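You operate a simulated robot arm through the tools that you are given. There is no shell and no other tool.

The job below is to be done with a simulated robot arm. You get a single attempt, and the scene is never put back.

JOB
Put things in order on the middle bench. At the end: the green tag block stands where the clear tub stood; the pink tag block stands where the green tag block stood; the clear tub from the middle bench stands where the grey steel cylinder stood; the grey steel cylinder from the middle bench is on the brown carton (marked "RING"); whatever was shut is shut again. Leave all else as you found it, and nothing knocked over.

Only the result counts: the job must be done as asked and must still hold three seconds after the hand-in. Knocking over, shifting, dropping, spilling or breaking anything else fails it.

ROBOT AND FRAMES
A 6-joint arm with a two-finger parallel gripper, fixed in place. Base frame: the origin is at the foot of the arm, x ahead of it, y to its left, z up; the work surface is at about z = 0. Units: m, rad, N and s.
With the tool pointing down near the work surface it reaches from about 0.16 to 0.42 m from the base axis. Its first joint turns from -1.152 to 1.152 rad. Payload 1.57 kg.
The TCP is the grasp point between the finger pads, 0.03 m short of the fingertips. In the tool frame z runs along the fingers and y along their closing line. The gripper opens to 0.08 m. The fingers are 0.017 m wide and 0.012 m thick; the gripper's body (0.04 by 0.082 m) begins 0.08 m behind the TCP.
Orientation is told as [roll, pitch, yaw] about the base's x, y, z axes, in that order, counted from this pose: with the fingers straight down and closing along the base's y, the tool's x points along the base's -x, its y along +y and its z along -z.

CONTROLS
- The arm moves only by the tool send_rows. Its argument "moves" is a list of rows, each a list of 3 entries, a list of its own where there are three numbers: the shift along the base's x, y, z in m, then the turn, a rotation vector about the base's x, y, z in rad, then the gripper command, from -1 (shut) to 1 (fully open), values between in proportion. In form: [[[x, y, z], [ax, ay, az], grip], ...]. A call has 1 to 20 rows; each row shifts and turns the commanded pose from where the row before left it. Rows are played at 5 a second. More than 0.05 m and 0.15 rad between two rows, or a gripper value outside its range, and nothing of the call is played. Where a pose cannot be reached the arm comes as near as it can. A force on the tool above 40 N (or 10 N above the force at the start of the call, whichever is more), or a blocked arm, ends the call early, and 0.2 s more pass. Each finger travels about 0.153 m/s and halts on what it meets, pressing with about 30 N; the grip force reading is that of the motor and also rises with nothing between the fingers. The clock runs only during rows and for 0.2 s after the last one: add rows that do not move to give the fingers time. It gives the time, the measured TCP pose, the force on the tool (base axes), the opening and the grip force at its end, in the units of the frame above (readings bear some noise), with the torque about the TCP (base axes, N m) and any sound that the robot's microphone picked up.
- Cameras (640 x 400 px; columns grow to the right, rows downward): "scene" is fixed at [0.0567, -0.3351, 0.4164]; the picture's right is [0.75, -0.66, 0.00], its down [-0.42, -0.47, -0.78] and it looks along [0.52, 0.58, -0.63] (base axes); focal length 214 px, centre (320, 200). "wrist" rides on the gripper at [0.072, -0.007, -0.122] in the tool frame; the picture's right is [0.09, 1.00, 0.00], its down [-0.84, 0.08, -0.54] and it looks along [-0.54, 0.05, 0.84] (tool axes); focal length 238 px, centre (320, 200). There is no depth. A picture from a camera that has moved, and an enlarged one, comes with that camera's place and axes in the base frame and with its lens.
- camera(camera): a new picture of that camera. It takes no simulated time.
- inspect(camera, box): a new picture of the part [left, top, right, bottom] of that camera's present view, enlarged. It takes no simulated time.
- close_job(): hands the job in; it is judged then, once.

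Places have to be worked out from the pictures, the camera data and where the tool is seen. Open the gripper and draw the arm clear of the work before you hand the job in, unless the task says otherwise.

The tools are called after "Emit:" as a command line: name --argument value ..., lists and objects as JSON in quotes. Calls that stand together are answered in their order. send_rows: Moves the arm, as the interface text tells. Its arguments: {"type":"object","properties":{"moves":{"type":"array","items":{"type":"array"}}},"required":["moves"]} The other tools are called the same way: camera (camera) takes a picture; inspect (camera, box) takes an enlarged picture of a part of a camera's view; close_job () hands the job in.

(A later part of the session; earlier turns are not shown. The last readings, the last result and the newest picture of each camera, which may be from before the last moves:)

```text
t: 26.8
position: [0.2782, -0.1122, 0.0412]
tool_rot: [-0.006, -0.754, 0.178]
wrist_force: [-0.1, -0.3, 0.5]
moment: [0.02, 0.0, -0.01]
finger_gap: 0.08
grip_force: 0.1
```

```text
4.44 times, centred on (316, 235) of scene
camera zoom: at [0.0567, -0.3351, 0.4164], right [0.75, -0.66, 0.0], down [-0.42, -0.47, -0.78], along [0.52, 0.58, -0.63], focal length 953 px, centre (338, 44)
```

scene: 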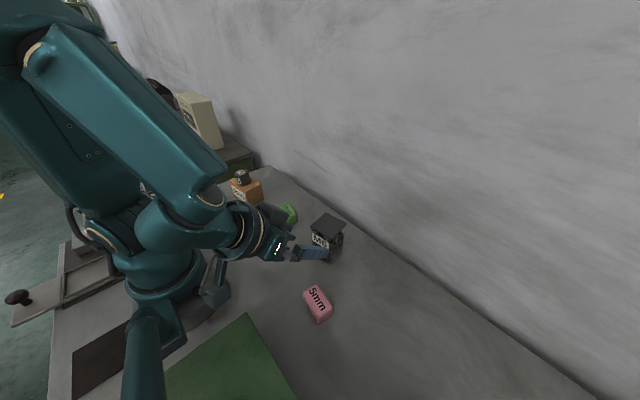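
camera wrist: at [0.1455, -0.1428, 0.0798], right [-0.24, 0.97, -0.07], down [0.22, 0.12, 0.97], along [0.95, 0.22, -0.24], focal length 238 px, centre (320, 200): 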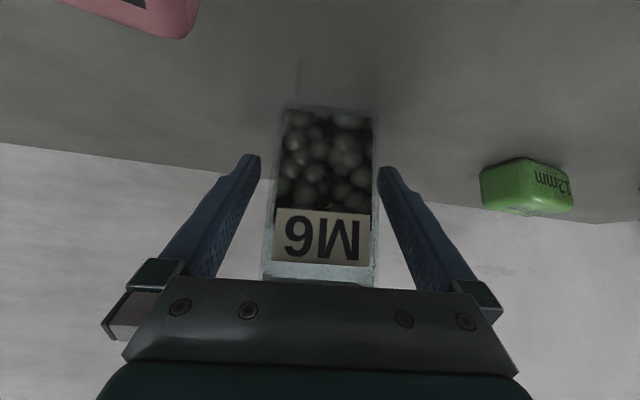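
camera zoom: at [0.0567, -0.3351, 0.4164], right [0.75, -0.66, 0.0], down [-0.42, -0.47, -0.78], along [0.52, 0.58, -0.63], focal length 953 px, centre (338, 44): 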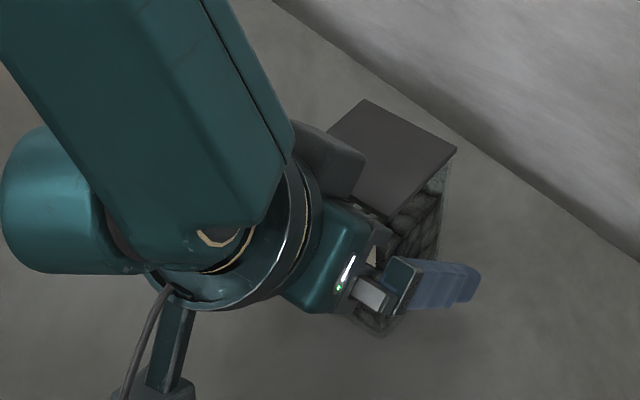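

Everything is in place and the tub has not moved. I close on the tub body.

Emit:
send_rows --moves '[[[0, 0, 0], [0, 0, 0], 0.5], [[0, 0, 0], [0, 0, 0], 0.25], [[0, 0, 0], [0, 0, 0], -1], [[0, 0, 0], [0, 0, 0], -1], [[0, 0, 0], [0, 0, 0], -1], [[0, 0, 0], [0, 0, 0], -1]]'

Emit:
camera --camera "wrist"

Emit:
inspect --camera "scene" --box '[256, 190, 376, 280]'

```text
t: 28.2
position: [0.2775, -0.1121, 0.0409]
tool_rot: [-0.004, -0.752, 0.178]
wrist_force: [1.3, -0.2, 0.3]
moment: [0.04, -0.03, 0.0]
finger_gap: 0.0558
grip_force: 29.8
```

```text
taken
camera wrist: at [0.1454, -0.1427, 0.08], right [-0.24, 0.97, -0.07], down [0.22, 0.12, 0.97], along [0.95, 0.22, -0.24], focal length 238 px, centre (320, 200)
```

wrist: 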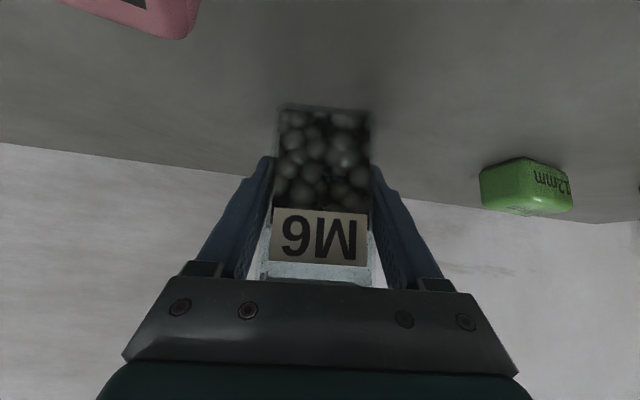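

```text
4.44 times, centred on (316, 235) of scene
camera zoom: at [0.0567, -0.3351, 0.4164], right [0.75, -0.66, 0.0], down [-0.42, -0.47, -0.78], along [0.52, 0.58, -0.63], focal length 953 px, centre (338, 44)
```

zoom: 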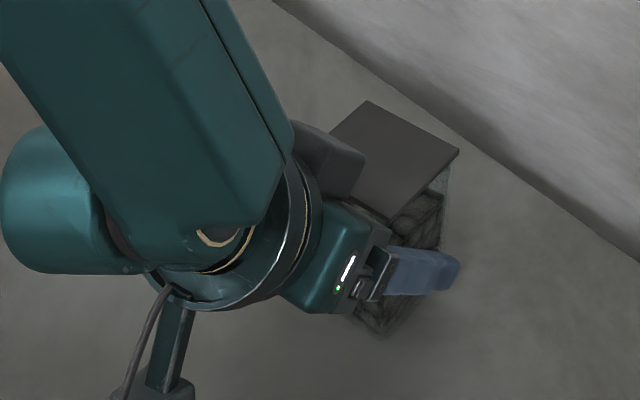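

The fingers closed on the body at a 0.056 gap with full grip force. I lift 1 cm first and check the load.

Emit:
send_rows --moves '[[[0, 0, 0.005], [0, 0, 0], -1], [[0, 0, 0.007], [0, 0, 0], -1], [[0, 0, 0], [0, 0, 0], -1], [[0, 0, 0], [0, 0, 0], -1]]'

Emit:
camera --camera "wrist"

Emit:
inspect --camera "scene" --box '[256, 190, 376, 280]'

```text
t: 29.2
position: [0.2785, -0.1116, 0.0525]
tool_rot: [-0.005, -0.751, 0.179]
wrist_force: [0.4, 0.0, -3.9]
moment: [0.01, -0.01, 0.0]
finger_gap: 0.0558
grip_force: 29.9
```

```text
taken
camera wrist: at [0.1459, -0.1426, 0.0915], right [-0.24, 0.97, -0.07], down [0.22, 0.12, 0.97], along [0.95, 0.22, -0.24], focal length 238 px, centre (320, 200)
```

wrist: 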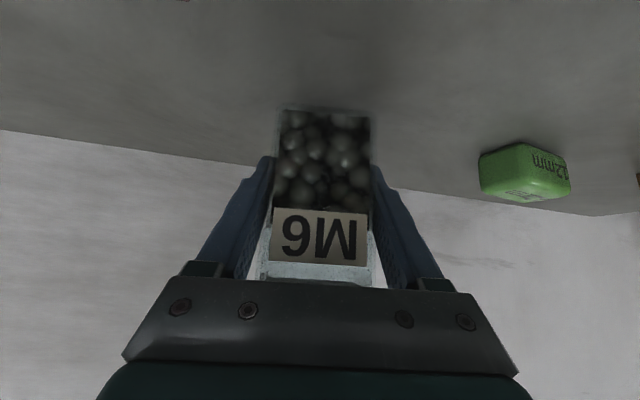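

```text
4.44 times, centred on (316, 235) of scene
camera zoom: at [0.0567, -0.3351, 0.4164], right [0.75, -0.66, 0.0], down [-0.42, -0.47, -0.78], along [0.52, 0.58, -0.63], focal length 953 px, centre (338, 44)
```

zoom: 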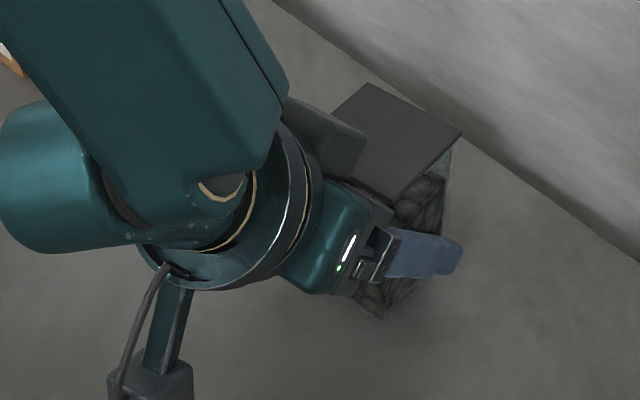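

The tub comes up as one piece with the lid on (about 0.4 kg, no torque). I lift it well clear and carry it toward the cylinder's old spot, turning gradually so the arm stays within its base-joint range.

Emit:
send_rows --moves '[[[0, 0, 0.02], [0, 0, 0], -1], [[0, 0, 0.025], [0, 0, 0], -1], [[0, 0, 0.025], [0, 0, 0], -1], [[-0.002, -0.018, 0], [0, 0, -0.06], -1], [[-0.002, -0.02, 0], [0, 0, -0.08], -1], [[-0.002, -0.02, 0], [0, 0, -0.08], -1], [[-0.002, -0.02, 0], [0, 0, -0.08], -1], [[-0.002, -0.02, 0], [0, 0, -0.08], -1], [[-0.002, -0.02, 0], [0, 0, -0.08], -1], [[0, 0, 0], [0, 0, 0], -1], [[0, 0, 0], [0, 0, 0], -1]]'

Emit:
camera --camera "scene"

Emit:
camera --camera "wrist"

```text
t: 31.6
position: [0.2668, -0.2305, 0.1213]
tool_rot: [-0.006, -0.753, -0.278]
wrist_force: [0.0, -0.5, -3.9]
moment: [-0.01, 0.02, 0.0]
finger_gap: 0.0559
grip_force: 30.0
```

```text
taken
```

scene: 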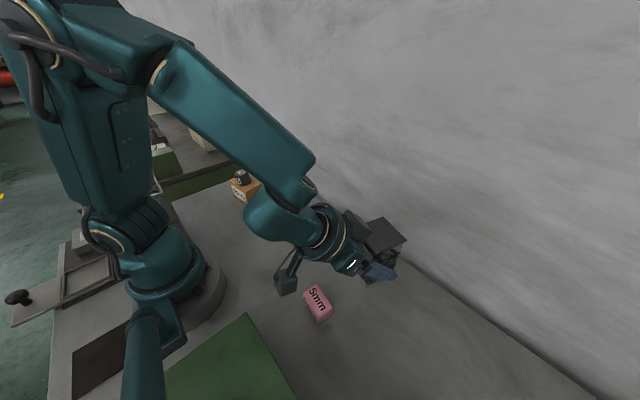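

```text
taken
camera wrist: at [0.1349, -0.1992, 0.1607], right [0.22, 0.97, -0.07], down [0.25, 0.01, 0.97], along [0.94, -0.23, -0.24], focal length 238 px, centre (320, 200)
```

wrist: 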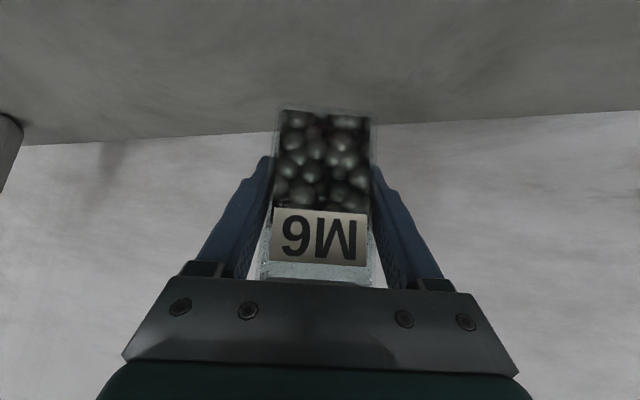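

The tub rides upright and steady. I finish the sideways move to (0.260, -0.2905) and lower most of the way.

Emit:
send_rows --moves '[[[-0.0025, -0.0202, 0], [0, 0, -0.05], -1], [[-0.0025, -0.0202, 0], [0, 0, -0.05], -1], [[-0.0025, -0.0202, 0], [0, 0, -0.05], -1], [[0, 0, 0], [0, 0, 0], -1], [[0, 0, -0.02], [0, 0, 0], -1], [[0, 0, -0.02], [0, 0, 0], -1], [[0, 0, -0.015], [0, 0, 0], -1], [[0, 0, -0.01], [0, 0, 0], -1], [[0, 0, 0], [0, 0, 0], -1], [[0, 0, 0], [0, 0, 0], -1]]'

Emit:
camera --camera "scene"

Emit:
camera --camera "wrist"

```text
t: 33.8
position: [0.2589, -0.2912, 0.0559]
tool_rot: [-0.006, -0.752, -0.431]
wrist_force: [0.4, -0.2, -5.4]
moment: [0.03, 0.01, 0.0]
finger_gap: 0.0558
grip_force: 29.8
```

```text
taken
```

scene: 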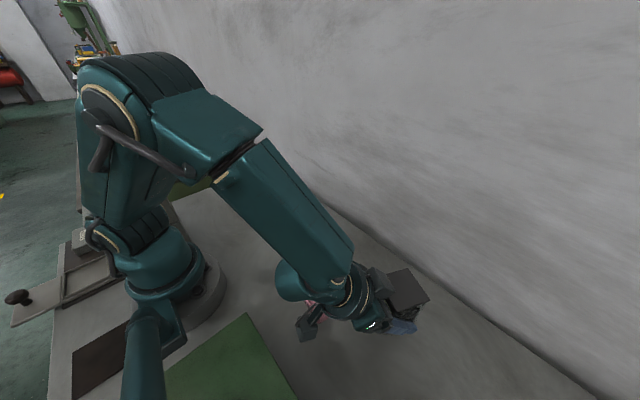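

```text
taken
camera wrist: at [0.1335, -0.2406, 0.0964], right [0.36, 0.93, -0.07], down [0.25, -0.03, 0.97], along [0.9, -0.36, -0.24], focal length 238 px, centre (320, 200)
```

wrist: 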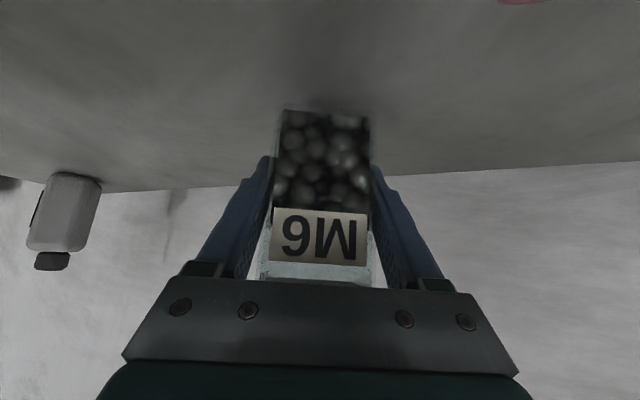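

Position is within a millimetre of the target, tub bottom about 1.6 cm above the bench. I lower slowly, watching the force.

Emit:
send_rows --moves '[[[0, 0.0005, -0.006], [0, 0, 0], -1], [[0, 0, -0.005], [0, 0, 0], -1], [[0, 0, -0.002], [0, 0, 0], -1], [[0, 0, 0], [0, 0, 0], -1], [[0, 0, 0], [0, 0, 0], -1]]'

```text
t: 35.0
position: [0.2591, -0.29, 0.044]
tool_rot: [-0.006, -0.751, -0.431]
wrist_force: [0.2, 0.5, -3.7]
moment: [0.0, 0.04, -0.01]
finger_gap: 0.0558
grip_force: 30.4
```

No contact yet; I step down 1 mm at a time.

Emit:
send_rows --moves '[[[0, 0, -0.001], [0, 0, 0], -1], [[0, 0, -0.001], [0, 0, 0], -1], [[0, 0, 0], [0, 0, 0], -1]]'

Emit:
camera --camera "wrist"

```text
t: 35.8
position: [0.2579, -0.2898, 0.0416]
tool_rot: [-0.005, -0.753, -0.431]
wrist_force: [0.1, 0.6, -3.5]
moment: [0.02, 0.01, 0.01]
finger_gap: 0.056
grip_force: 30.5
```

```text
taken
camera wrist: at [0.133, -0.239, 0.0812], right [0.36, 0.93, -0.07], down [0.25, -0.03, 0.97], along [0.9, -0.36, -0.24], focal length 238 px, centre (320, 200)
```

wrist: 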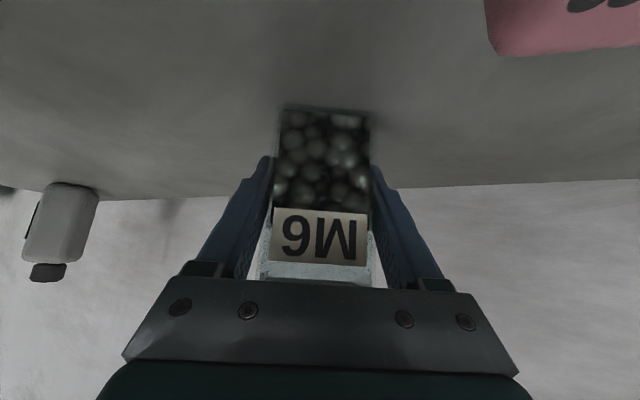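

Still about 1 mm up. Another small step.

Emit:
send_rows --moves '[[[0, 0, -0.001], [0, 0, 0], -1], [[0, 0, 0], [0, 0, 0], -1], [[0, 0, 0], [0, 0, 0], -1]]'

```text
t: 36.6
position: [0.2583, -0.2896, 0.0421]
tool_rot: [-0.005, -0.752, -0.432]
wrist_force: [0.3, 0.3, -3.6]
moment: [0.0, 0.02, 0.0]
finger_gap: 0.0559
grip_force: 30.1
```

Emit:
send_rows --moves '[[[0, 0, -0.0005], [0, 0, 0], -1], [[0, 0, 0], [0, 0, 0], -1], [[0, 0, 0], [0, 0, 0], -1]]'

```text
t: 37.4
position: [0.2569, -0.2892, 0.0413]
tool_rot: [-0.007, -0.753, -0.43]
wrist_force: [-1.0, 0.3, -3.4]
moment: [-0.03, 0.04, 0.03]
finger_gap: 0.0558
grip_force: 29.6
```

No contact registered yet at z≈0.040. I go another half millimetre down and look.

Emit:
send_rows --moves '[[[0, 0, -0.0007], [0, 0, 0], -1], [[0, 0, 0], [0, 0, 0], -1], [[0, 0, 0], [0, 0, 0], -1]]'

Emit:
camera --camera "wrist"

```text
t: 38.2
position: [0.2581, -0.29, 0.0412]
tool_rot: [-0.003, -0.757, -0.432]
wrist_force: [-1.2, 2.8, 9.8]
moment: [0.66, 0.21, 0.0]
finger_gap: 0.0558
grip_force: 29.7
```

```text
taken
camera wrist: at [0.1327, -0.2393, 0.0797], right [0.36, 0.93, -0.07], down [0.25, -0.03, 0.97], along [0.9, -0.36, -0.24], focal length 238 px, centre (320, 200)
```

wrist: 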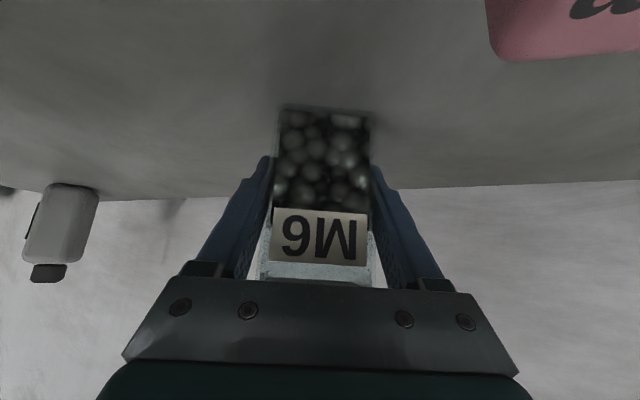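

Contact with the bench is confirmed (about 13 N taken up). I open the fingers slowly.

Emit:
send_rows --moves '[[[0, 0, 0.0003], [0, 0, 0], -1], [[0, 0, 0], [0, 0, 0], 0.45], [[0, 0, 0], [0, 0, 0], 0.6], [[0, 0, 0], [0, 0, 0], 1], [[0, 0, 0], [0, 0, 0], 1], [[0, 0, 0], [0, 0, 0], 1]]'

Emit:
camera --camera "wrist"

Emit:
inspect --camera "scene" --box '[280, 240, 460, 360]'

```text
t: 39.6
position: [0.2576, -0.2903, 0.0403]
tool_rot: [-0.006, -0.755, -0.43]
wrist_force: [0.2, 0.1, -0.8]
moment: [0.0, -0.01, -0.01]
finger_gap: 0.0799
grip_force: 0.0
```

```text
taken
camera wrist: at [0.1324, -0.2391, 0.0795], right [0.36, 0.93, -0.07], down [0.25, -0.03, 0.97], along [0.9, -0.36, -0.24], focal length 238 px, centre (320, 200)
```

wrist: 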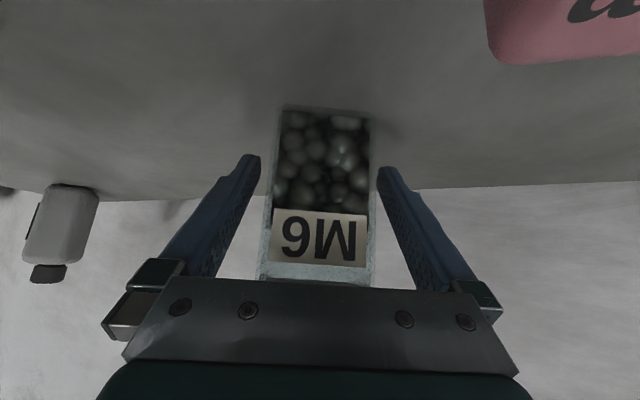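

```text
3.33 times, centred on (370, 300) of scene
camera zoom: at [0.0567, -0.3351, 0.4164], right [0.75, -0.66, 0.0], down [-0.42, -0.47, -0.78], along [0.52, 0.58, -0.63], focal length 715 px, centre (153, -133)
```

zoom: 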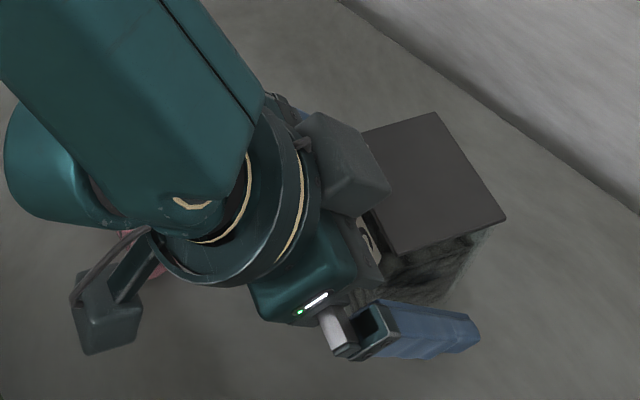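

The tub stands free at its new spot with the lid on. I back out along the tool axis.

Emit:
send_rows --moves '[[[-0.0124, 0.0057, 0.0146], [0, 0, 0], 1], [[-0.0187, 0.0086, 0.0219], [0, 0, 0], 1], [[-0.0187, 0.0086, 0.0219], [0, 0, 0], 1], [[-0.0187, 0.0086, 0.0219], [0, 0, 0], 1], [[-0.0062, 0.0029, 0.02], [0, 0, 0], 1], [[0, 0, 0.03], [0, 0, 0], 1], [[0, 0, 0], [0, 0, 0], 1]]'

Emit:
camera --camera "wrist"

Emit:
camera --camera "scene"

```text
t: 41.2
position: [0.2004, -0.2509, 0.1776]
tool_rot: [-0.006, -0.753, -0.43]
wrist_force: [0.1, 0.2, 0.3]
moment: [0.01, 0.02, 0.04]
finger_gap: 0.0799
grip_force: 0.1
out of reach, approached as far as the arm can: row 2, 3, 4
```

```text
taken
camera wrist: at [0.0756, -0.2002, 0.2172], right [0.36, 0.93, -0.07], down [0.25, -0.03, 0.97], along [0.9, -0.36, -0.24], focal length 238 px, centre (320, 200)
```

wrist: 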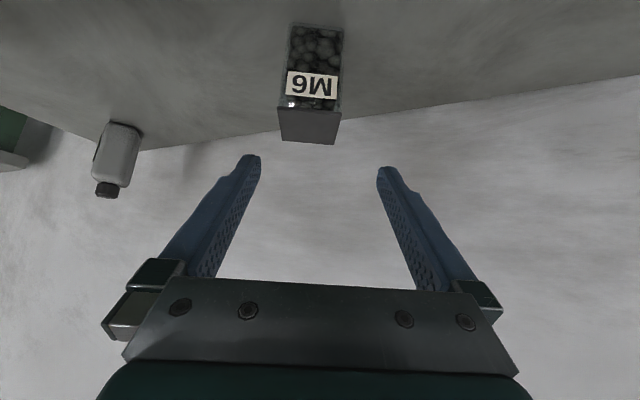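

```text
taken
```

scene: 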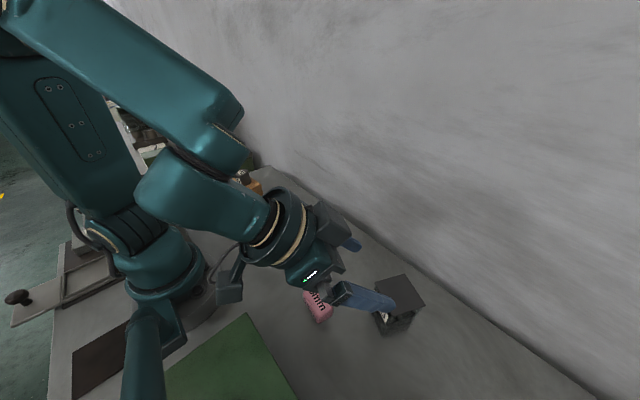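

The tub is standing upright at the new place. I straighten the tool to vertical while drawing back, set the yaw to match the green block (about -0.155 rad), and go over to view it.

Emit:
send_rows --moves '[[[0, 0.01, 0.005], [0.0617, 0.1345, 0], 1], [[0, 0.02, 0.005], [0.0617, 0.1345, 0], 1], [[0, 0.02, 0.005], [0.0617, 0.1345, 0], 1], [[0, 0.02, 0.005], [0.0617, 0.1345, 0], 1], [[0, 0.02, 0], [0.0617, 0.1345, 0], 1], [[0, 0.03, 0], [0.0054, 0.0118, 0], 1], [[0.005, 0.03, 0], [0, 0, 0.1375], 1], [[0.005, 0.03, 0], [0, 0, 0.1375], 1], [[0.01, 0.03, 0], [0, 0, 0], 1], [[0.01, 0.03, 0], [0, 0, 0], 1], [[0.01, 0.03, 0], [0, 0, 0], 1], [[0.01, 0.03, 0], [0, 0, 0], 1], [[0, 0.03, 0], [0, 0, 0], 1], [[0, 0, 0], [0, 0, 0], 1], [[0, 0, 0], [0, 0, 0], 1]]'

Emit:
camera --camera "wrist"

Emit:
camera --camera "scene"

```text
t: 44.4
position: [0.2527, 0.0798, 0.1971]
tool_rot: [-0.004, 0.0, -0.154]
wrist_force: [0.0, 0.3, 0.2]
moment: [0.0, 0.05, 0.0]
finger_gap: 0.0801
grip_force: 0.0
```

```text
taken
camera wrist: at [0.1821, 0.0849, 0.3182], right [0.06, 1.0, -0.01], down [0.84, -0.05, 0.54], along [0.54, -0.04, -0.84], focal length 238 px, centre (320, 200)
```

wrist: 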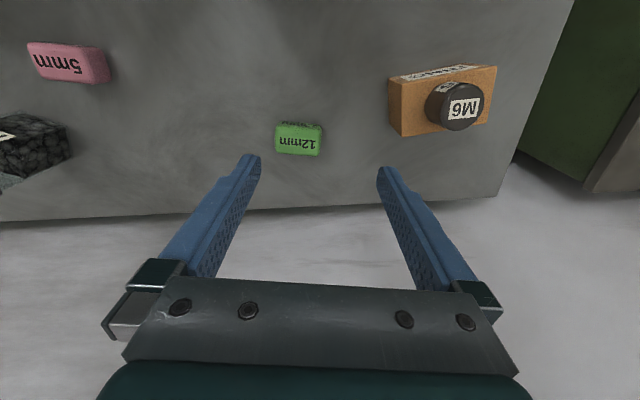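

```text
taken
```

scene: 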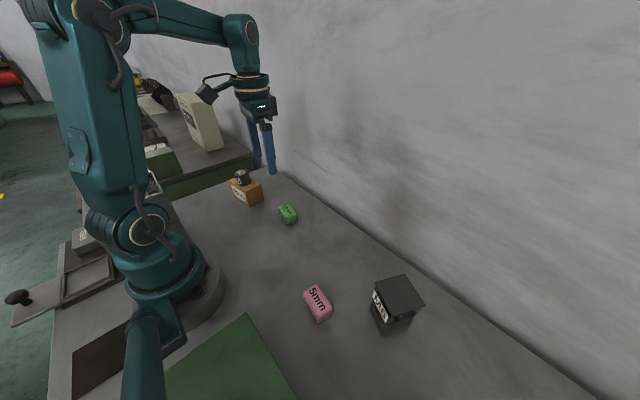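

I enlarge the scene around the tub to verify its place, and the green block in the wrist view.

Emit:
inspect --camera "scene" --box '[352, 260, 440, 345]'

Emit:
inspect --camera "wrist" --box '[258, 105, 338, 165]'

Emit:
inspect --camera "scene" --box '[290, 270, 346, 330]'

```text
4.71 times, centred on (396, 302) of scene
camera zoom: at [0.0567, -0.3351, 0.4164], right [0.75, -0.66, 0.0], down [-0.42, -0.47, -0.78], along [0.52, 0.58, -0.63], focal length 1009 px, centre (-38, -282)
```

zoom: 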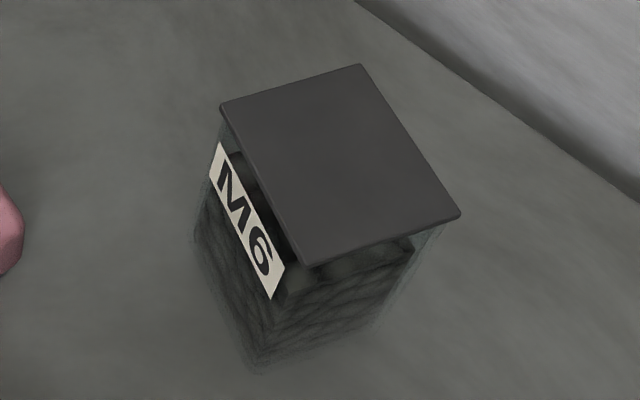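

```text
6.67 times, centred on (298, 135) of wrist
camera zoom: at [0.1821, 0.0849, 0.3182], right [0.06, 1.0, -0.01], down [0.84, -0.05, 0.54], along [0.54, -0.04, -0.84], focal length 1589 px, centre (467, 633)
```

zoom: 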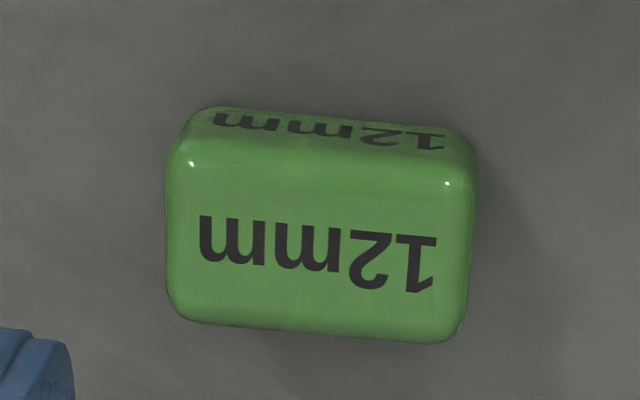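

```text
6.67 times, centred on (318, 300) of scene
camera zoom: at [0.0567, -0.3351, 0.4164], right [0.75, -0.66, 0.0], down [-0.42, -0.47, -0.78], along [0.52, 0.58, -0.63], focal length 1430 px, centre (333, -467)
```

zoom: 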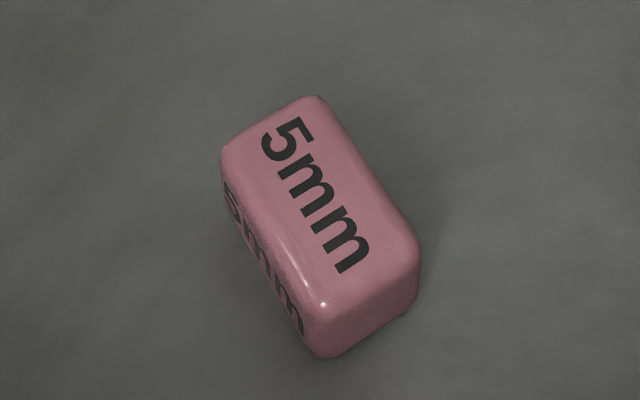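

The tub stands at about (0.260, -0.291), as wanted. The green block is centred near (0.282, 0.0495), and the tool's heading matches its long side. I move above it and lower to z≈0.09 to check.

Emit:
send_rows --moves '[[[0.014, -0.0153, 0], [0, 0, 0], 1], [[0.014, -0.0152, 0], [0, 0, 0], 1], [[0, 0, -0.035], [0, 0, 0], 1], [[0, 0, -0.035], [0, 0, 0], 1], [[0, 0, -0.035], [0, 0, 0], 1], [[0, 0, 0], [0, 0, 0], 1], [[0, 0, 0], [0, 0, 0], 1]]'

Emit:
camera --camera "wrist"

Emit:
inspect --camera "wrist" --box '[240, 100, 400, 200]'

```text
t: 46.0
position: [0.283, 0.0501, 0.0935]
tool_rot: [-0.006, 0.0, -0.154]
wrist_force: [1.3, 0.8, 0.6]
moment: [0.02, 0.01, -0.02]
finger_gap: 0.0799
grip_force: 0.1
```

```text
taken
camera wrist: at [0.2106, 0.0543, 0.2152], right [0.06, 1.0, -0.01], down [0.84, -0.05, 0.54], along [0.54, -0.04, -0.84], focal length 238 px, centre (320, 200)
```

wrist: 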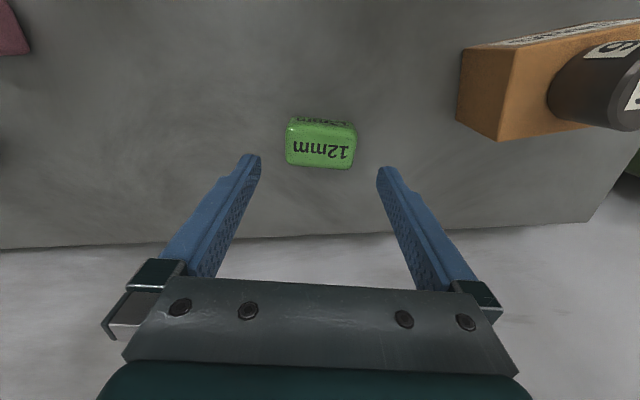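

```text
4.00 times, centred on (320, 150) of wrist
camera zoom: at [0.2106, 0.0543, 0.2152], right [0.06, 1.0, -0.01], down [0.84, -0.05, 0.54], along [0.54, -0.04, -0.84], focal length 953 px, centre (320, 400)
```

zoom: 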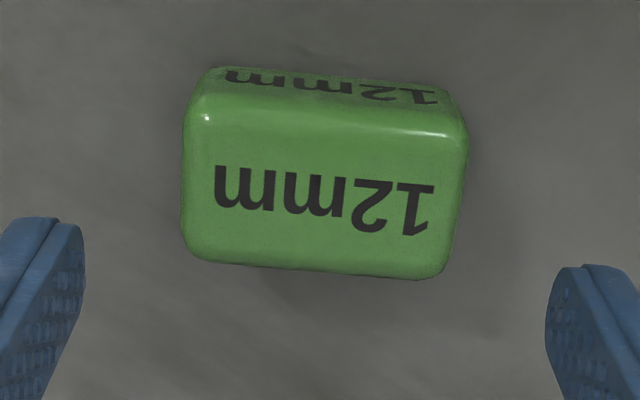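

Alignment is spot-on: TCP (0.2828, 0.0497) over the block centre (0.283, 0.0497). I lower so the fingertips are about 6 mm above the bench.

Emit:
send_rows --moves '[[[0, 0, -0.02], [0, 0, 0], 1], [[0, 0, -0.02], [0, 0, 0], 1], [[0, 0, -0.012], [0, 0, 0], 1], [[0, 0, -0.005], [0, 0, 0], 1], [[0, 0, 0], [0, 0, 0], 1]]'

Emit:
camera --camera "wrist"

```text
t: 47.2
position: [0.2814, 0.0502, 0.036]
tool_rot: [-0.006, 0.0, -0.156]
wrist_force: [0.5, -0.3, 0.8]
moment: [0.04, 0.02, 0.01]
finger_gap: 0.0798
grip_force: 0.1
```

```text
taken
camera wrist: at [0.2094, 0.0546, 0.1569], right [0.06, 1.0, -0.01], down [0.84, -0.05, 0.54], along [0.54, -0.04, -0.84], focal length 238 px, centre (320, 200)
```

wrist: 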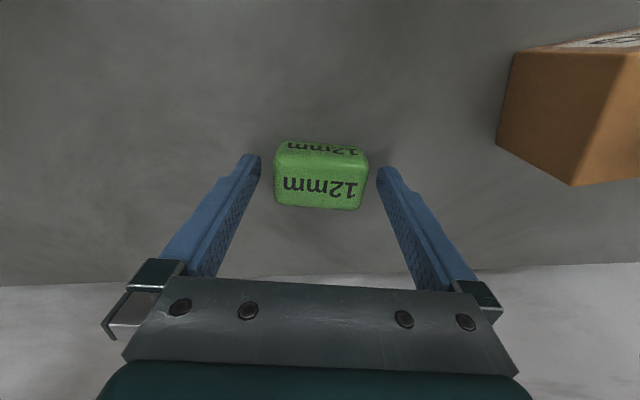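

The fingers straddle the green block. I close on it.

Emit:
send_rows --moves '[[[0, 0, 0], [0, 0, 0], 0.6], [[0, 0, 0], [0, 0, 0], 0.45], [[0, 0, 0], [0, 0, 0], -1], [[0, 0, 0], [0, 0, 0], -1], [[0, 0, 0], [0, 0, 0], -1], [[0, 0, 0], [0, 0, 0], -1]]'

Emit:
inspect --camera "wrist" --box '[200, 100, 440, 250]'

```text
t: 48.6
position: [0.2808, 0.0522, 0.0357]
tool_rot: [-0.006, 0.0, -0.155]
wrist_force: [0.0, 0.0, 0.4]
moment: [0.0, 0.01, -0.02]
finger_gap: 0.0568
grip_force: 30.5
```

```text
2.67 times, centred on (320, 175) of wrist
camera zoom: at [0.2094, 0.0546, 0.1571], right [0.06, 1.0, -0.01], down [0.84, -0.05, 0.54], along [0.54, -0.04, -0.84], focal length 636 px, centre (320, 267)
```

zoom: 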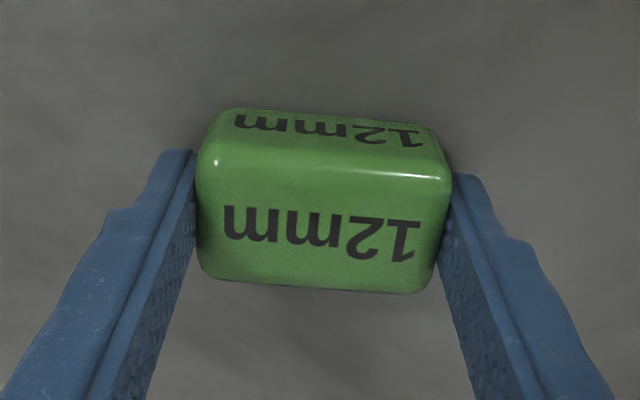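

The block is held (gap 0.0568), sitting about 2.5 mm ahead of the TCP in x. I lift 5 cm and carry it to the tub's old place, TCP target (0.276, -0.111).

Emit:
send_rows --moves '[[[0, 0, 0.015], [0, 0, 0], -1], [[0, 0, 0.02], [0, 0, 0], -1], [[0, 0, 0.015], [0, 0, 0], -1], [[-0.0008, -0.022, 0], [0, 0, 0], -1], [[-0.001, -0.03, 0], [0, 0, 0], -1], [[-0.001, -0.03, 0], [0, 0, 0], -1], [[-0.001, -0.03, 0], [0, 0, 0], -1], [[-0.001, -0.03, 0], [0, 0, 0], -1], [[-0.0008, -0.019, 0], [0, 0, 0], -1], [[0, 0, 0], [0, 0, 0], -1], [[0, 0, 0], [0, 0, 0], -1]]'

Emit:
camera --camera "wrist"

Emit:
camera --camera "scene"

```text
t: 51.0
position: [0.2751, -0.1102, 0.0839]
tool_rot: [-0.005, 0.001, -0.155]
wrist_force: [-0.4, -0.2, -0.8]
moment: [-0.03, 0.02, 0.02]
finger_gap: 0.057
grip_force: 30.1
```

```text
taken
camera wrist: at [0.2031, -0.107, 0.2059], right [0.06, 1.0, -0.01], down [0.84, -0.05, 0.54], along [0.54, -0.04, -0.84], focal length 238 px, centre (320, 200)
```

wrist: 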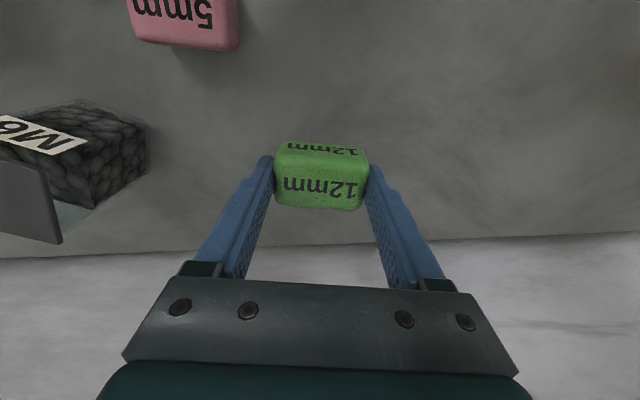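

```text
taken
```

scene: 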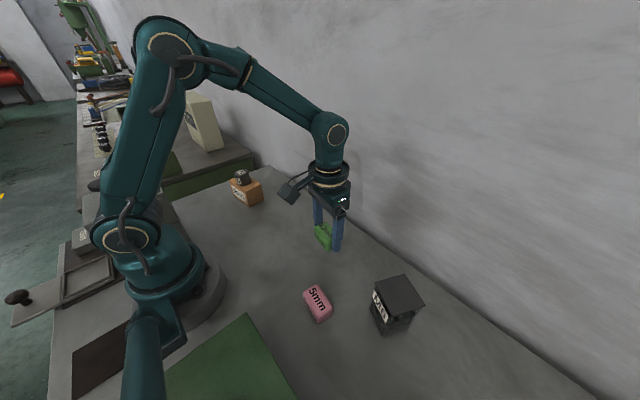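

The green block hangs over (0.278, -0.1115), within a millimetre of where the tub stood. I lower it, slowing near the bench.

Emit:
send_rows --moves '[[[0.0005, 0.0005, -0.015], [0, 0, 0], -1], [[0, 0, -0.015], [0, 0, 0], -1], [[0, 0, -0.01], [0, 0, 0], -1], [[0, 0, -0.005], [0, 0, 0], -1], [[0, 0, -0.002], [0, 0, 0], -1], [[0, 0, 0], [0, 0, 0], -1], [[0, 0, 0], [0, 0, 0], -1]]'

```text
t: 52.6
position: [0.276, -0.1098, 0.0377]
tool_rot: [-0.005, -0.001, -0.155]
wrist_force: [0.0, -0.2, -0.1]
moment: [-0.02, -0.02, -0.01]
finger_gap: 0.0569
grip_force: 29.6
```

About 2 mm remain. I step down gently.

Emit:
send_rows --moves '[[[0, 0, -0.001], [0, 0, 0], -1], [[0, 0, -0.0005], [0, 0, 0], -1], [[0, 0, 0], [0, 0, 0], -1], [[0, 0, 0], [0, 0, 0], -1]]'

```text
t: 53.6
position: [0.2756, -0.1104, 0.0374]
tool_rot: [-0.003, 0.0, -0.156]
wrist_force: [-0.3, -0.4, -0.6]
moment: [-0.01, 0.02, -0.02]
finger_gap: 0.0565
grip_force: 30.0
```

No contact yet; half-millimetre steps now.

Emit:
send_rows --moves '[[[0, 0, -0.0006], [0, 0, 0], -1], [[0, 0, 0], [0, 0, 0], -1], [[0, 0, 0], [0, 0, 0], -1]]'

Emit:
camera --camera "wrist"

```text
t: 54.4
position: [0.2757, -0.1102, 0.0376]
tool_rot: [-0.006, 0.0, -0.155]
wrist_force: [0.2, -0.1, -1.3]
moment: [0.0, -0.01, -0.03]
finger_gap: 0.0568
grip_force: 30.1
```

```text
taken
camera wrist: at [0.2042, -0.1059, 0.158], right [0.06, 1.0, -0.01], down [0.84, -0.05, 0.54], along [0.54, -0.04, -0.84], focal length 238 px, centre (320, 200)
```

wrist: 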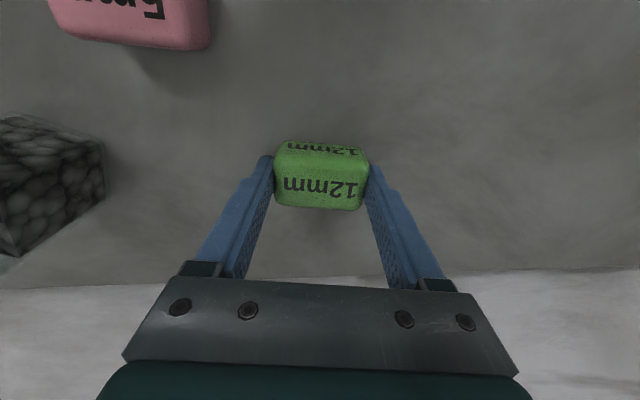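

By the camera height, roughly 1 mm remains. I go down another millimetre in two steps.

Emit:
send_rows --moves '[[[0, 0, -0.0005], [0, 0, 0], -1], [[0, 0, -0.0005], [0, 0, 0], -1], [[0, 0, 0], [0, 0, 0], -1], [[0, 0, 0], [0, 0, 0], -1]]'

```text
t: 55.4
position: [0.2764, -0.1099, 0.0351]
tool_rot: [-0.006, -0.002, -0.156]
wrist_force: [0.2, 1.2, 3.5]
moment: [0.14, -0.04, -0.02]
finger_gap: 0.0567
grip_force: 30.4
```

Light contact (about 4 N). I release the green block slowly.

Emit:
send_rows --moves '[[[0, 0, 0], [0, 0, 0], 0.45], [[0, 0, 0], [0, 0, 0], 0.6], [[0, 0, 0], [0, 0, 0], 0.9], [[0, 0, 0], [0, 0, 0], 0.9], [[0, 0, 0], [0, 0, 0], 0.9]]'

Emit:
camera --camera "wrist"

```text
t: 56.6
position: [0.2755, -0.1093, 0.0363]
tool_rot: [-0.006, 0.001, -0.156]
wrist_force: [0.7, -0.5, 0.1]
moment: [0.01, 0.03, 0.0]
finger_gap: 0.0764
grip_force: 0.1
```

```text
taken
camera wrist: at [0.2039, -0.1059, 0.1571], right [0.06, 1.0, -0.01], down [0.84, -0.05, 0.54], along [0.54, -0.04, -0.84], focal length 238 px, centre (320, 200)
```

wrist: 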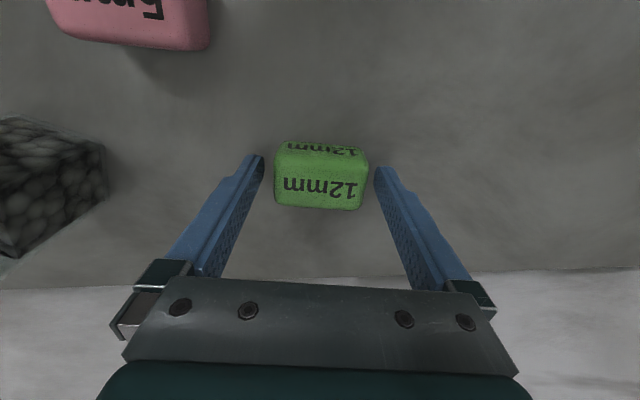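

The green block stands in place. I rise straight up and go over the pink block to look.

Emit:
send_rows --moves '[[[0, 0, 0.02], [0, 0, 0], 1], [[0, 0, 0.035], [0, 0, 0], 1], [[0, 0, 0.035], [0, 0, 0], 1], [[0, 0, 0.035], [0, 0, 0], 1], [[-0.024, -0.02, 0], [0, 0, 0], 1], [[-0.024, -0.02, 0], [0, 0, 0], 1], [[-0.024, -0.02, 0], [0, 0, 0], 1], [[-0.024, -0.02, 0], [0, 0, 0], 1], [[0, 0, 0], [0, 0, 0], 1], [[0, 0, 0], [0, 0, 0], 1]]'

Emit:
camera --camera "wrist"

Emit:
inspect --camera "scene" --box '[296, 200, 380, 270]'

```text
t: 58.8
position: [0.1798, -0.191, 0.1583]
tool_rot: [-0.006, 0.0, -0.157]
wrist_force: [-0.1, -1.4, -0.4]
moment: [0.0, -0.01, 0.0]
finger_gap: 0.08
grip_force: 0.0
```

```text
taken
camera wrist: at [0.1081, -0.1861, 0.2806], right [0.06, 1.0, -0.01], down [0.84, -0.05, 0.54], along [0.54, -0.04, -0.84], focal length 238 px, centre (320, 200)
```

wrist: 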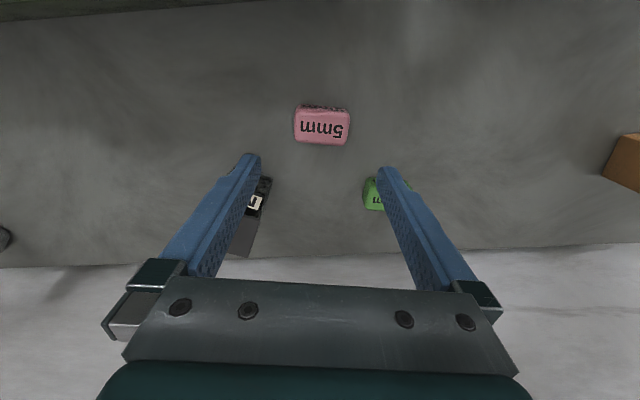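

```text
5.71 times, centred on (338, 235) of scene
camera zoom: at [0.0567, -0.3351, 0.4164], right [0.75, -0.66, 0.0], down [-0.42, -0.47, -0.78], along [0.52, 0.58, -0.63], focal length 1226 px, centre (217, 0)
```

zoom: 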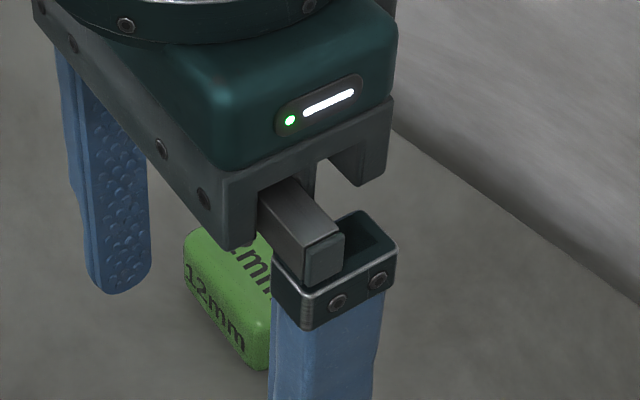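

I enlarge the pink block in the wrist view to measure its centre and heading.

Emit:
inspect --camera "wrist" --box '[272, 85, 368, 160]'

```text
5.33 times, centred on (320, 122) of wrist
camera zoom: at [0.1081, -0.1861, 0.2806], right [0.06, 1.0, -0.01], down [0.84, -0.05, 0.54], along [0.54, -0.04, -0.84], focal length 1271 px, centre (320, 613)
```

zoom: 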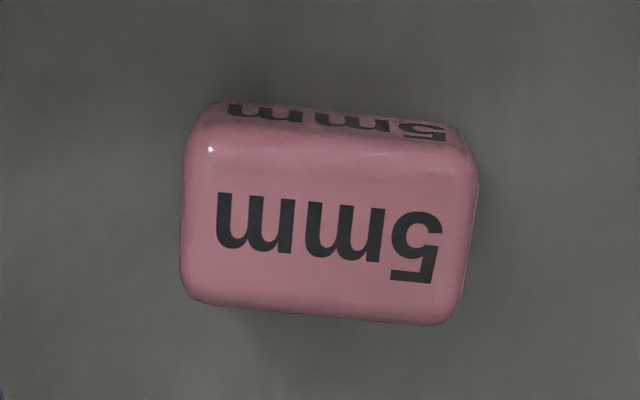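

The pink block is centred near (0.182, -0.1897), and the tool heading matches it within a degree. I correct 2 mm and lower to z≈0.09.

Emit:
send_rows --moves '[[[0.002, 0.001, -0.02], [0, 0, -0.012], 1], [[0, 0, -0.025], [0, 0, 0], 1], [[0, 0, -0.023], [0, 0, 0], 1], [[0, 0, 0], [0, 0, 0], 1], [[0, 0, 0], [0, 0, 0], 1]]'

Emit:
inspect --camera "wrist" --box '[240, 100, 400, 200]'

Emit:
camera --camera "scene"

```text
t: 60.0
position: [0.181, -0.1881, 0.0924]
tool_rot: [-0.004, 0.001, -0.167]
wrist_force: [-0.1, 0.8, 0.3]
moment: [0.01, -0.02, 0.02]
finger_gap: 0.0801
grip_force: 0.1
```

```text
4.00 times, centred on (320, 150) of wrist
camera zoom: at [0.1097, -0.1836, 0.2136], right [0.08, 1.0, -0.01], down [0.84, -0.06, 0.54], along [0.54, -0.05, -0.84], focal length 953 px, centre (320, 400)
```

zoom: 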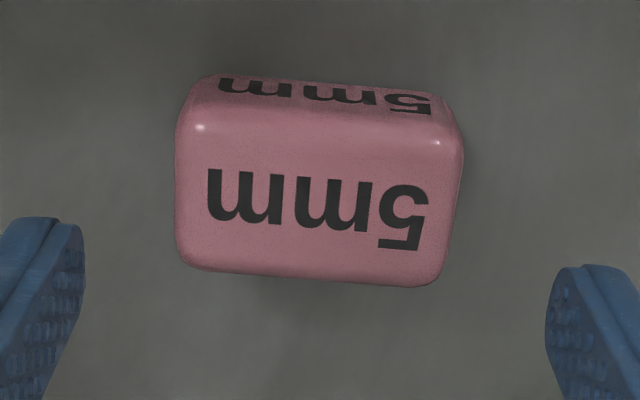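

```text
taken
```

scene: 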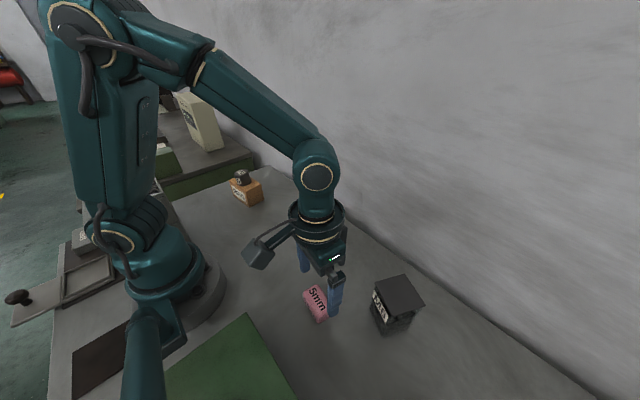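

The pink block is centred to about 1 mm between the fingers. I lower to z≈0.036 with a small correction.

Emit:
send_rows --moves '[[[0.0015, -0.0008, -0.02], [0, 0, 0], 1], [[0.0005, 0, -0.02], [0, 0, 0], 1], [[0, 0, -0.011], [0, 0, 0], 1], [[0, 0, -0.005], [0, 0, 0], 1], [[0, 0, 0], [0, 0, 0], 1], [[0, 0, 0], [0, 0, 0], 1]]'

Emit:
camera --camera "wrist"

```text
t: 61.4
position: [0.1837, -0.1912, 0.0354]
tool_rot: [-0.004, -0.001, -0.167]
wrist_force: [0.1, 0.4, 0.8]
moment: [0.0, 0.04, -0.02]
finger_gap: 0.0802
grip_force: 0.1
```

```text
taken
camera wrist: at [0.1126, -0.1856, 0.1579], right [0.08, 1.0, -0.01], down [0.84, -0.06, 0.54], along [0.54, -0.05, -0.84], focal length 238 px, centre (320, 200)
```

wrist: 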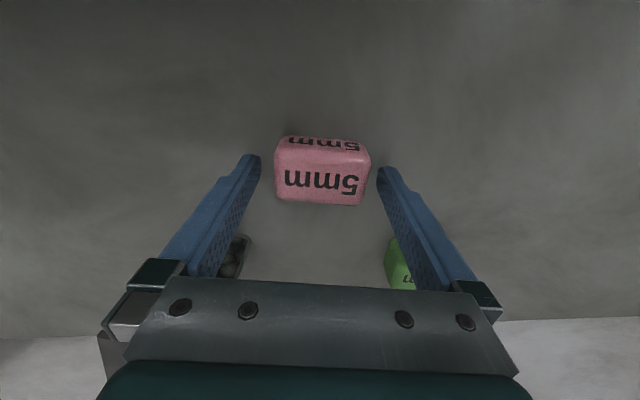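

The fingers straddle the pink block; it sits about 2 mm behind the TCP in x, which is fine. I close on it.

Emit:
send_rows --moves '[[[0, 0, 0], [0, 0, 0], 0.6], [[0, 0, 0], [0, 0, 0], 0.45], [[0, 0, 0], [0, 0, 0], -1], [[0, 0, 0], [0, 0, 0], -1], [[0, 0, 0], [0, 0, 0], -1], [[0, 0, 0], [0, 0, 0], -1]]'

Emit:
inspect --camera "wrist" --box '[200, 100, 440, 250]'

```text
t: 62.8
position: [0.1841, -0.1899, 0.0362]
tool_rot: [-0.004, 0.001, -0.166]
wrist_force: [-0.1, 0.4, 0.2]
moment: [0.08, 0.0, -0.01]
finger_gap: 0.057
grip_force: 30.1
```

```text
2.67 times, centred on (320, 175) of wrist
camera zoom: at [0.1126, -0.1856, 0.158], right [0.08, 1.0, -0.01], down [0.84, -0.06, 0.54], along [0.54, -0.05, -0.84], focal length 636 px, centre (320, 267)
```

zoom: 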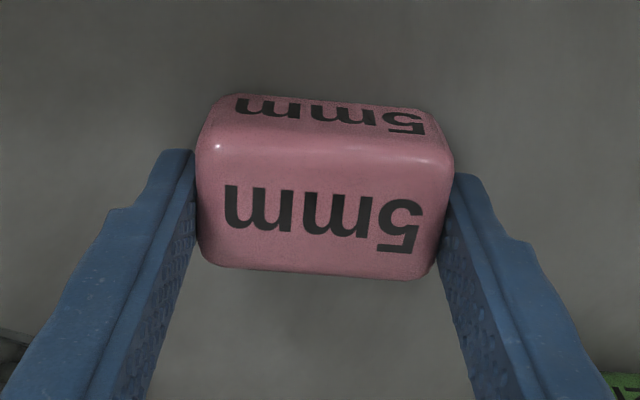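

The pink block is held (gap 0.057). I lift 6.5 cm and carry it to the green block's old spot, TCP target (0.286, 0.0495).

Emit:
send_rows --moves '[[[0, 0, 0.015], [0, 0, 0], -1], [[0, 0, 0.025], [0, 0, 0], -1], [[0, 0, 0.025], [0, 0, 0], -1], [[0.008, 0.019, 0], [0, 0, 0.012], -1], [[0.0132, 0.0315, 0], [0, 0, 0], -1], [[0.0132, 0.0315, 0], [0, 0, 0], -1], [[0.0132, 0.0315, 0], [0, 0, 0], -1], [[0.0132, 0.0315, 0], [0, 0, 0], -1], [[0.0132, 0.0315, 0], [0, 0, 0], -1], [[0.0132, 0.0315, 0], [0, 0, 0], -1], [[0.009, 0.022, 0], [0, 0, 0], -1], [[0.005, 0.0107, 0], [0, 0, 0], -1], [[0, 0, 0], [0, 0, 0], -1], [[0, 0, 0], [0, 0, 0], -1]]'

Emit:
camera --camera "wrist"

Emit:
camera --camera "scene"

```text
t: 65.8
position: [0.284, 0.0504, 0.1014]
tool_rot: [-0.005, 0.0, -0.155]
wrist_force: [-0.3, -0.3, -0.5]
moment: [0.01, -0.02, -0.01]
finger_gap: 0.0567
grip_force: 29.8
```

```text
taken
camera wrist: at [0.2123, 0.0551, 0.223], right [0.06, 1.0, -0.01], down [0.84, -0.05, 0.54], along [0.54, -0.04, -0.84], focal length 238 px, centre (320, 200)
```

wrist: 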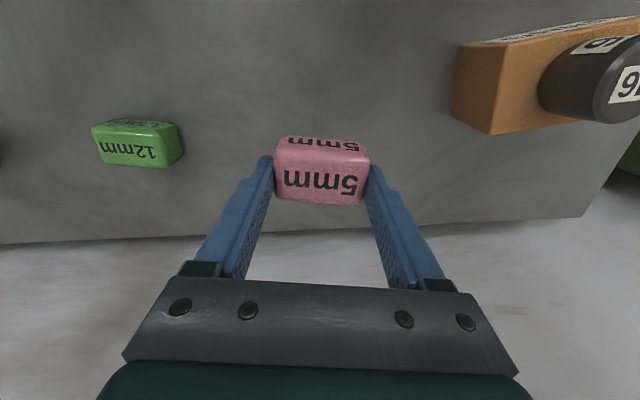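

```text
taken
```

scene: 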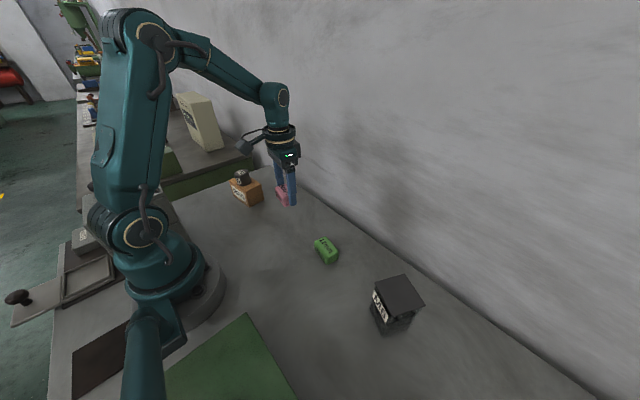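

At (0.2845, 0.0505) by the camera; I correct by (+0.0015, -0.001) and lower to about 3 mm above the bench.

Emit:
send_rows --moves '[[[0.0015, -0.001, -0.02], [0, 0, 0], -1], [[0.0005, 0, -0.02], [0, 0, 0], -1], [[0, 0, -0.013], [0, 0, 0], -1], [[0, 0, -0.006], [0, 0, 0], -1], [[0, 0, -0.003], [0, 0, 0], -1], [[0, 0, 0], [0, 0, 0], -1], [[0, 0, 0], [0, 0, 0], -1]]'

Emit:
camera --camera "wrist"

```text
t: 67.4
position: [0.2869, 0.0491, 0.0383]
tool_rot: [-0.007, 0.001, -0.155]
wrist_force: [0.3, -0.5, -0.7]
moment: [-0.04, -0.01, 0.04]
finger_gap: 0.0568
grip_force: 30.0
```

```text
taken
camera wrist: at [0.2157, 0.0535, 0.1604], right [0.06, 1.0, -0.01], down [0.84, -0.05, 0.54], along [0.54, -0.04, -0.84], focal length 238 px, centre (320, 200)
```

wrist: 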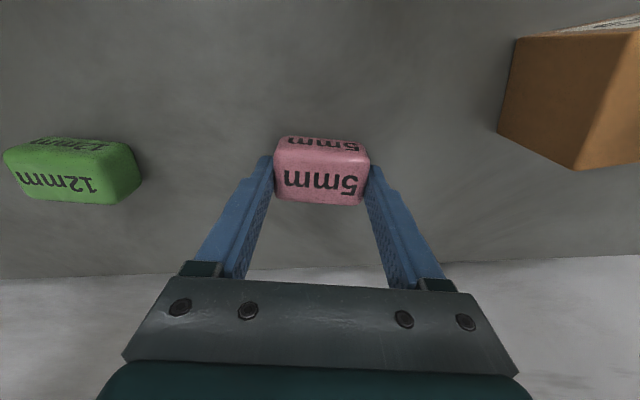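

The block hovers about 2 mm up and 2 mm too far in x; I correct that and step down.

Emit:
send_rows --moves '[[[-0.0017, 0.0006, 0], [0, 0, 0], -1], [[0, 0, -0.001], [0, 0, 0], -1], [[0, 0, -0.0005], [0, 0, 0], -1], [[0, 0, 0], [0, 0, 0], -1], [[0, 0, 0], [0, 0, 0], -1]]'

Emit:
camera --camera "wrist"

```text
t: 68.6
position: [0.2855, 0.0505, 0.037]
tool_rot: [-0.005, 0.0, -0.155]
wrist_force: [-0.3, -0.6, -0.7]
moment: [0.03, -0.01, -0.03]
finger_gap: 0.0568
grip_force: 30.0
```

```text
taken
camera wrist: at [0.2139, 0.0544, 0.1588], right [0.06, 1.0, -0.01], down [0.84, -0.05, 0.54], along [0.54, -0.04, -0.84], focal length 238 px, centre (320, 200)
```

wrist: 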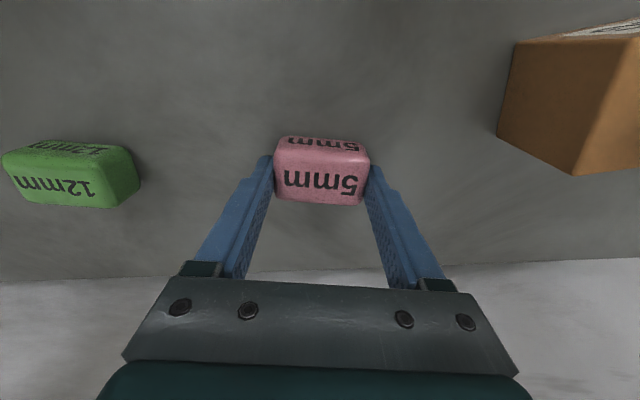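

Position is now TCP (0.286, 0.050), less than 1 mm to go. I step down until I feel contact.

Emit:
send_rows --moves '[[[0, 0, -0.0006], [0, 0, 0], -1], [[0, 0, -0.0004], [0, 0, 0], -1], [[0, 0, 0], [0, 0, 0], -1], [[0, 0, 0], [0, 0, 0], -1]]'

```text
t: 69.6
position: [0.2859, 0.0494, 0.0363]
tool_rot: [-0.006, -0.001, -0.155]
wrist_force: [1.2, 0.9, 5.3]
moment: [0.18, -0.01, 0.0]
finger_gap: 0.0569
grip_force: 30.6
```

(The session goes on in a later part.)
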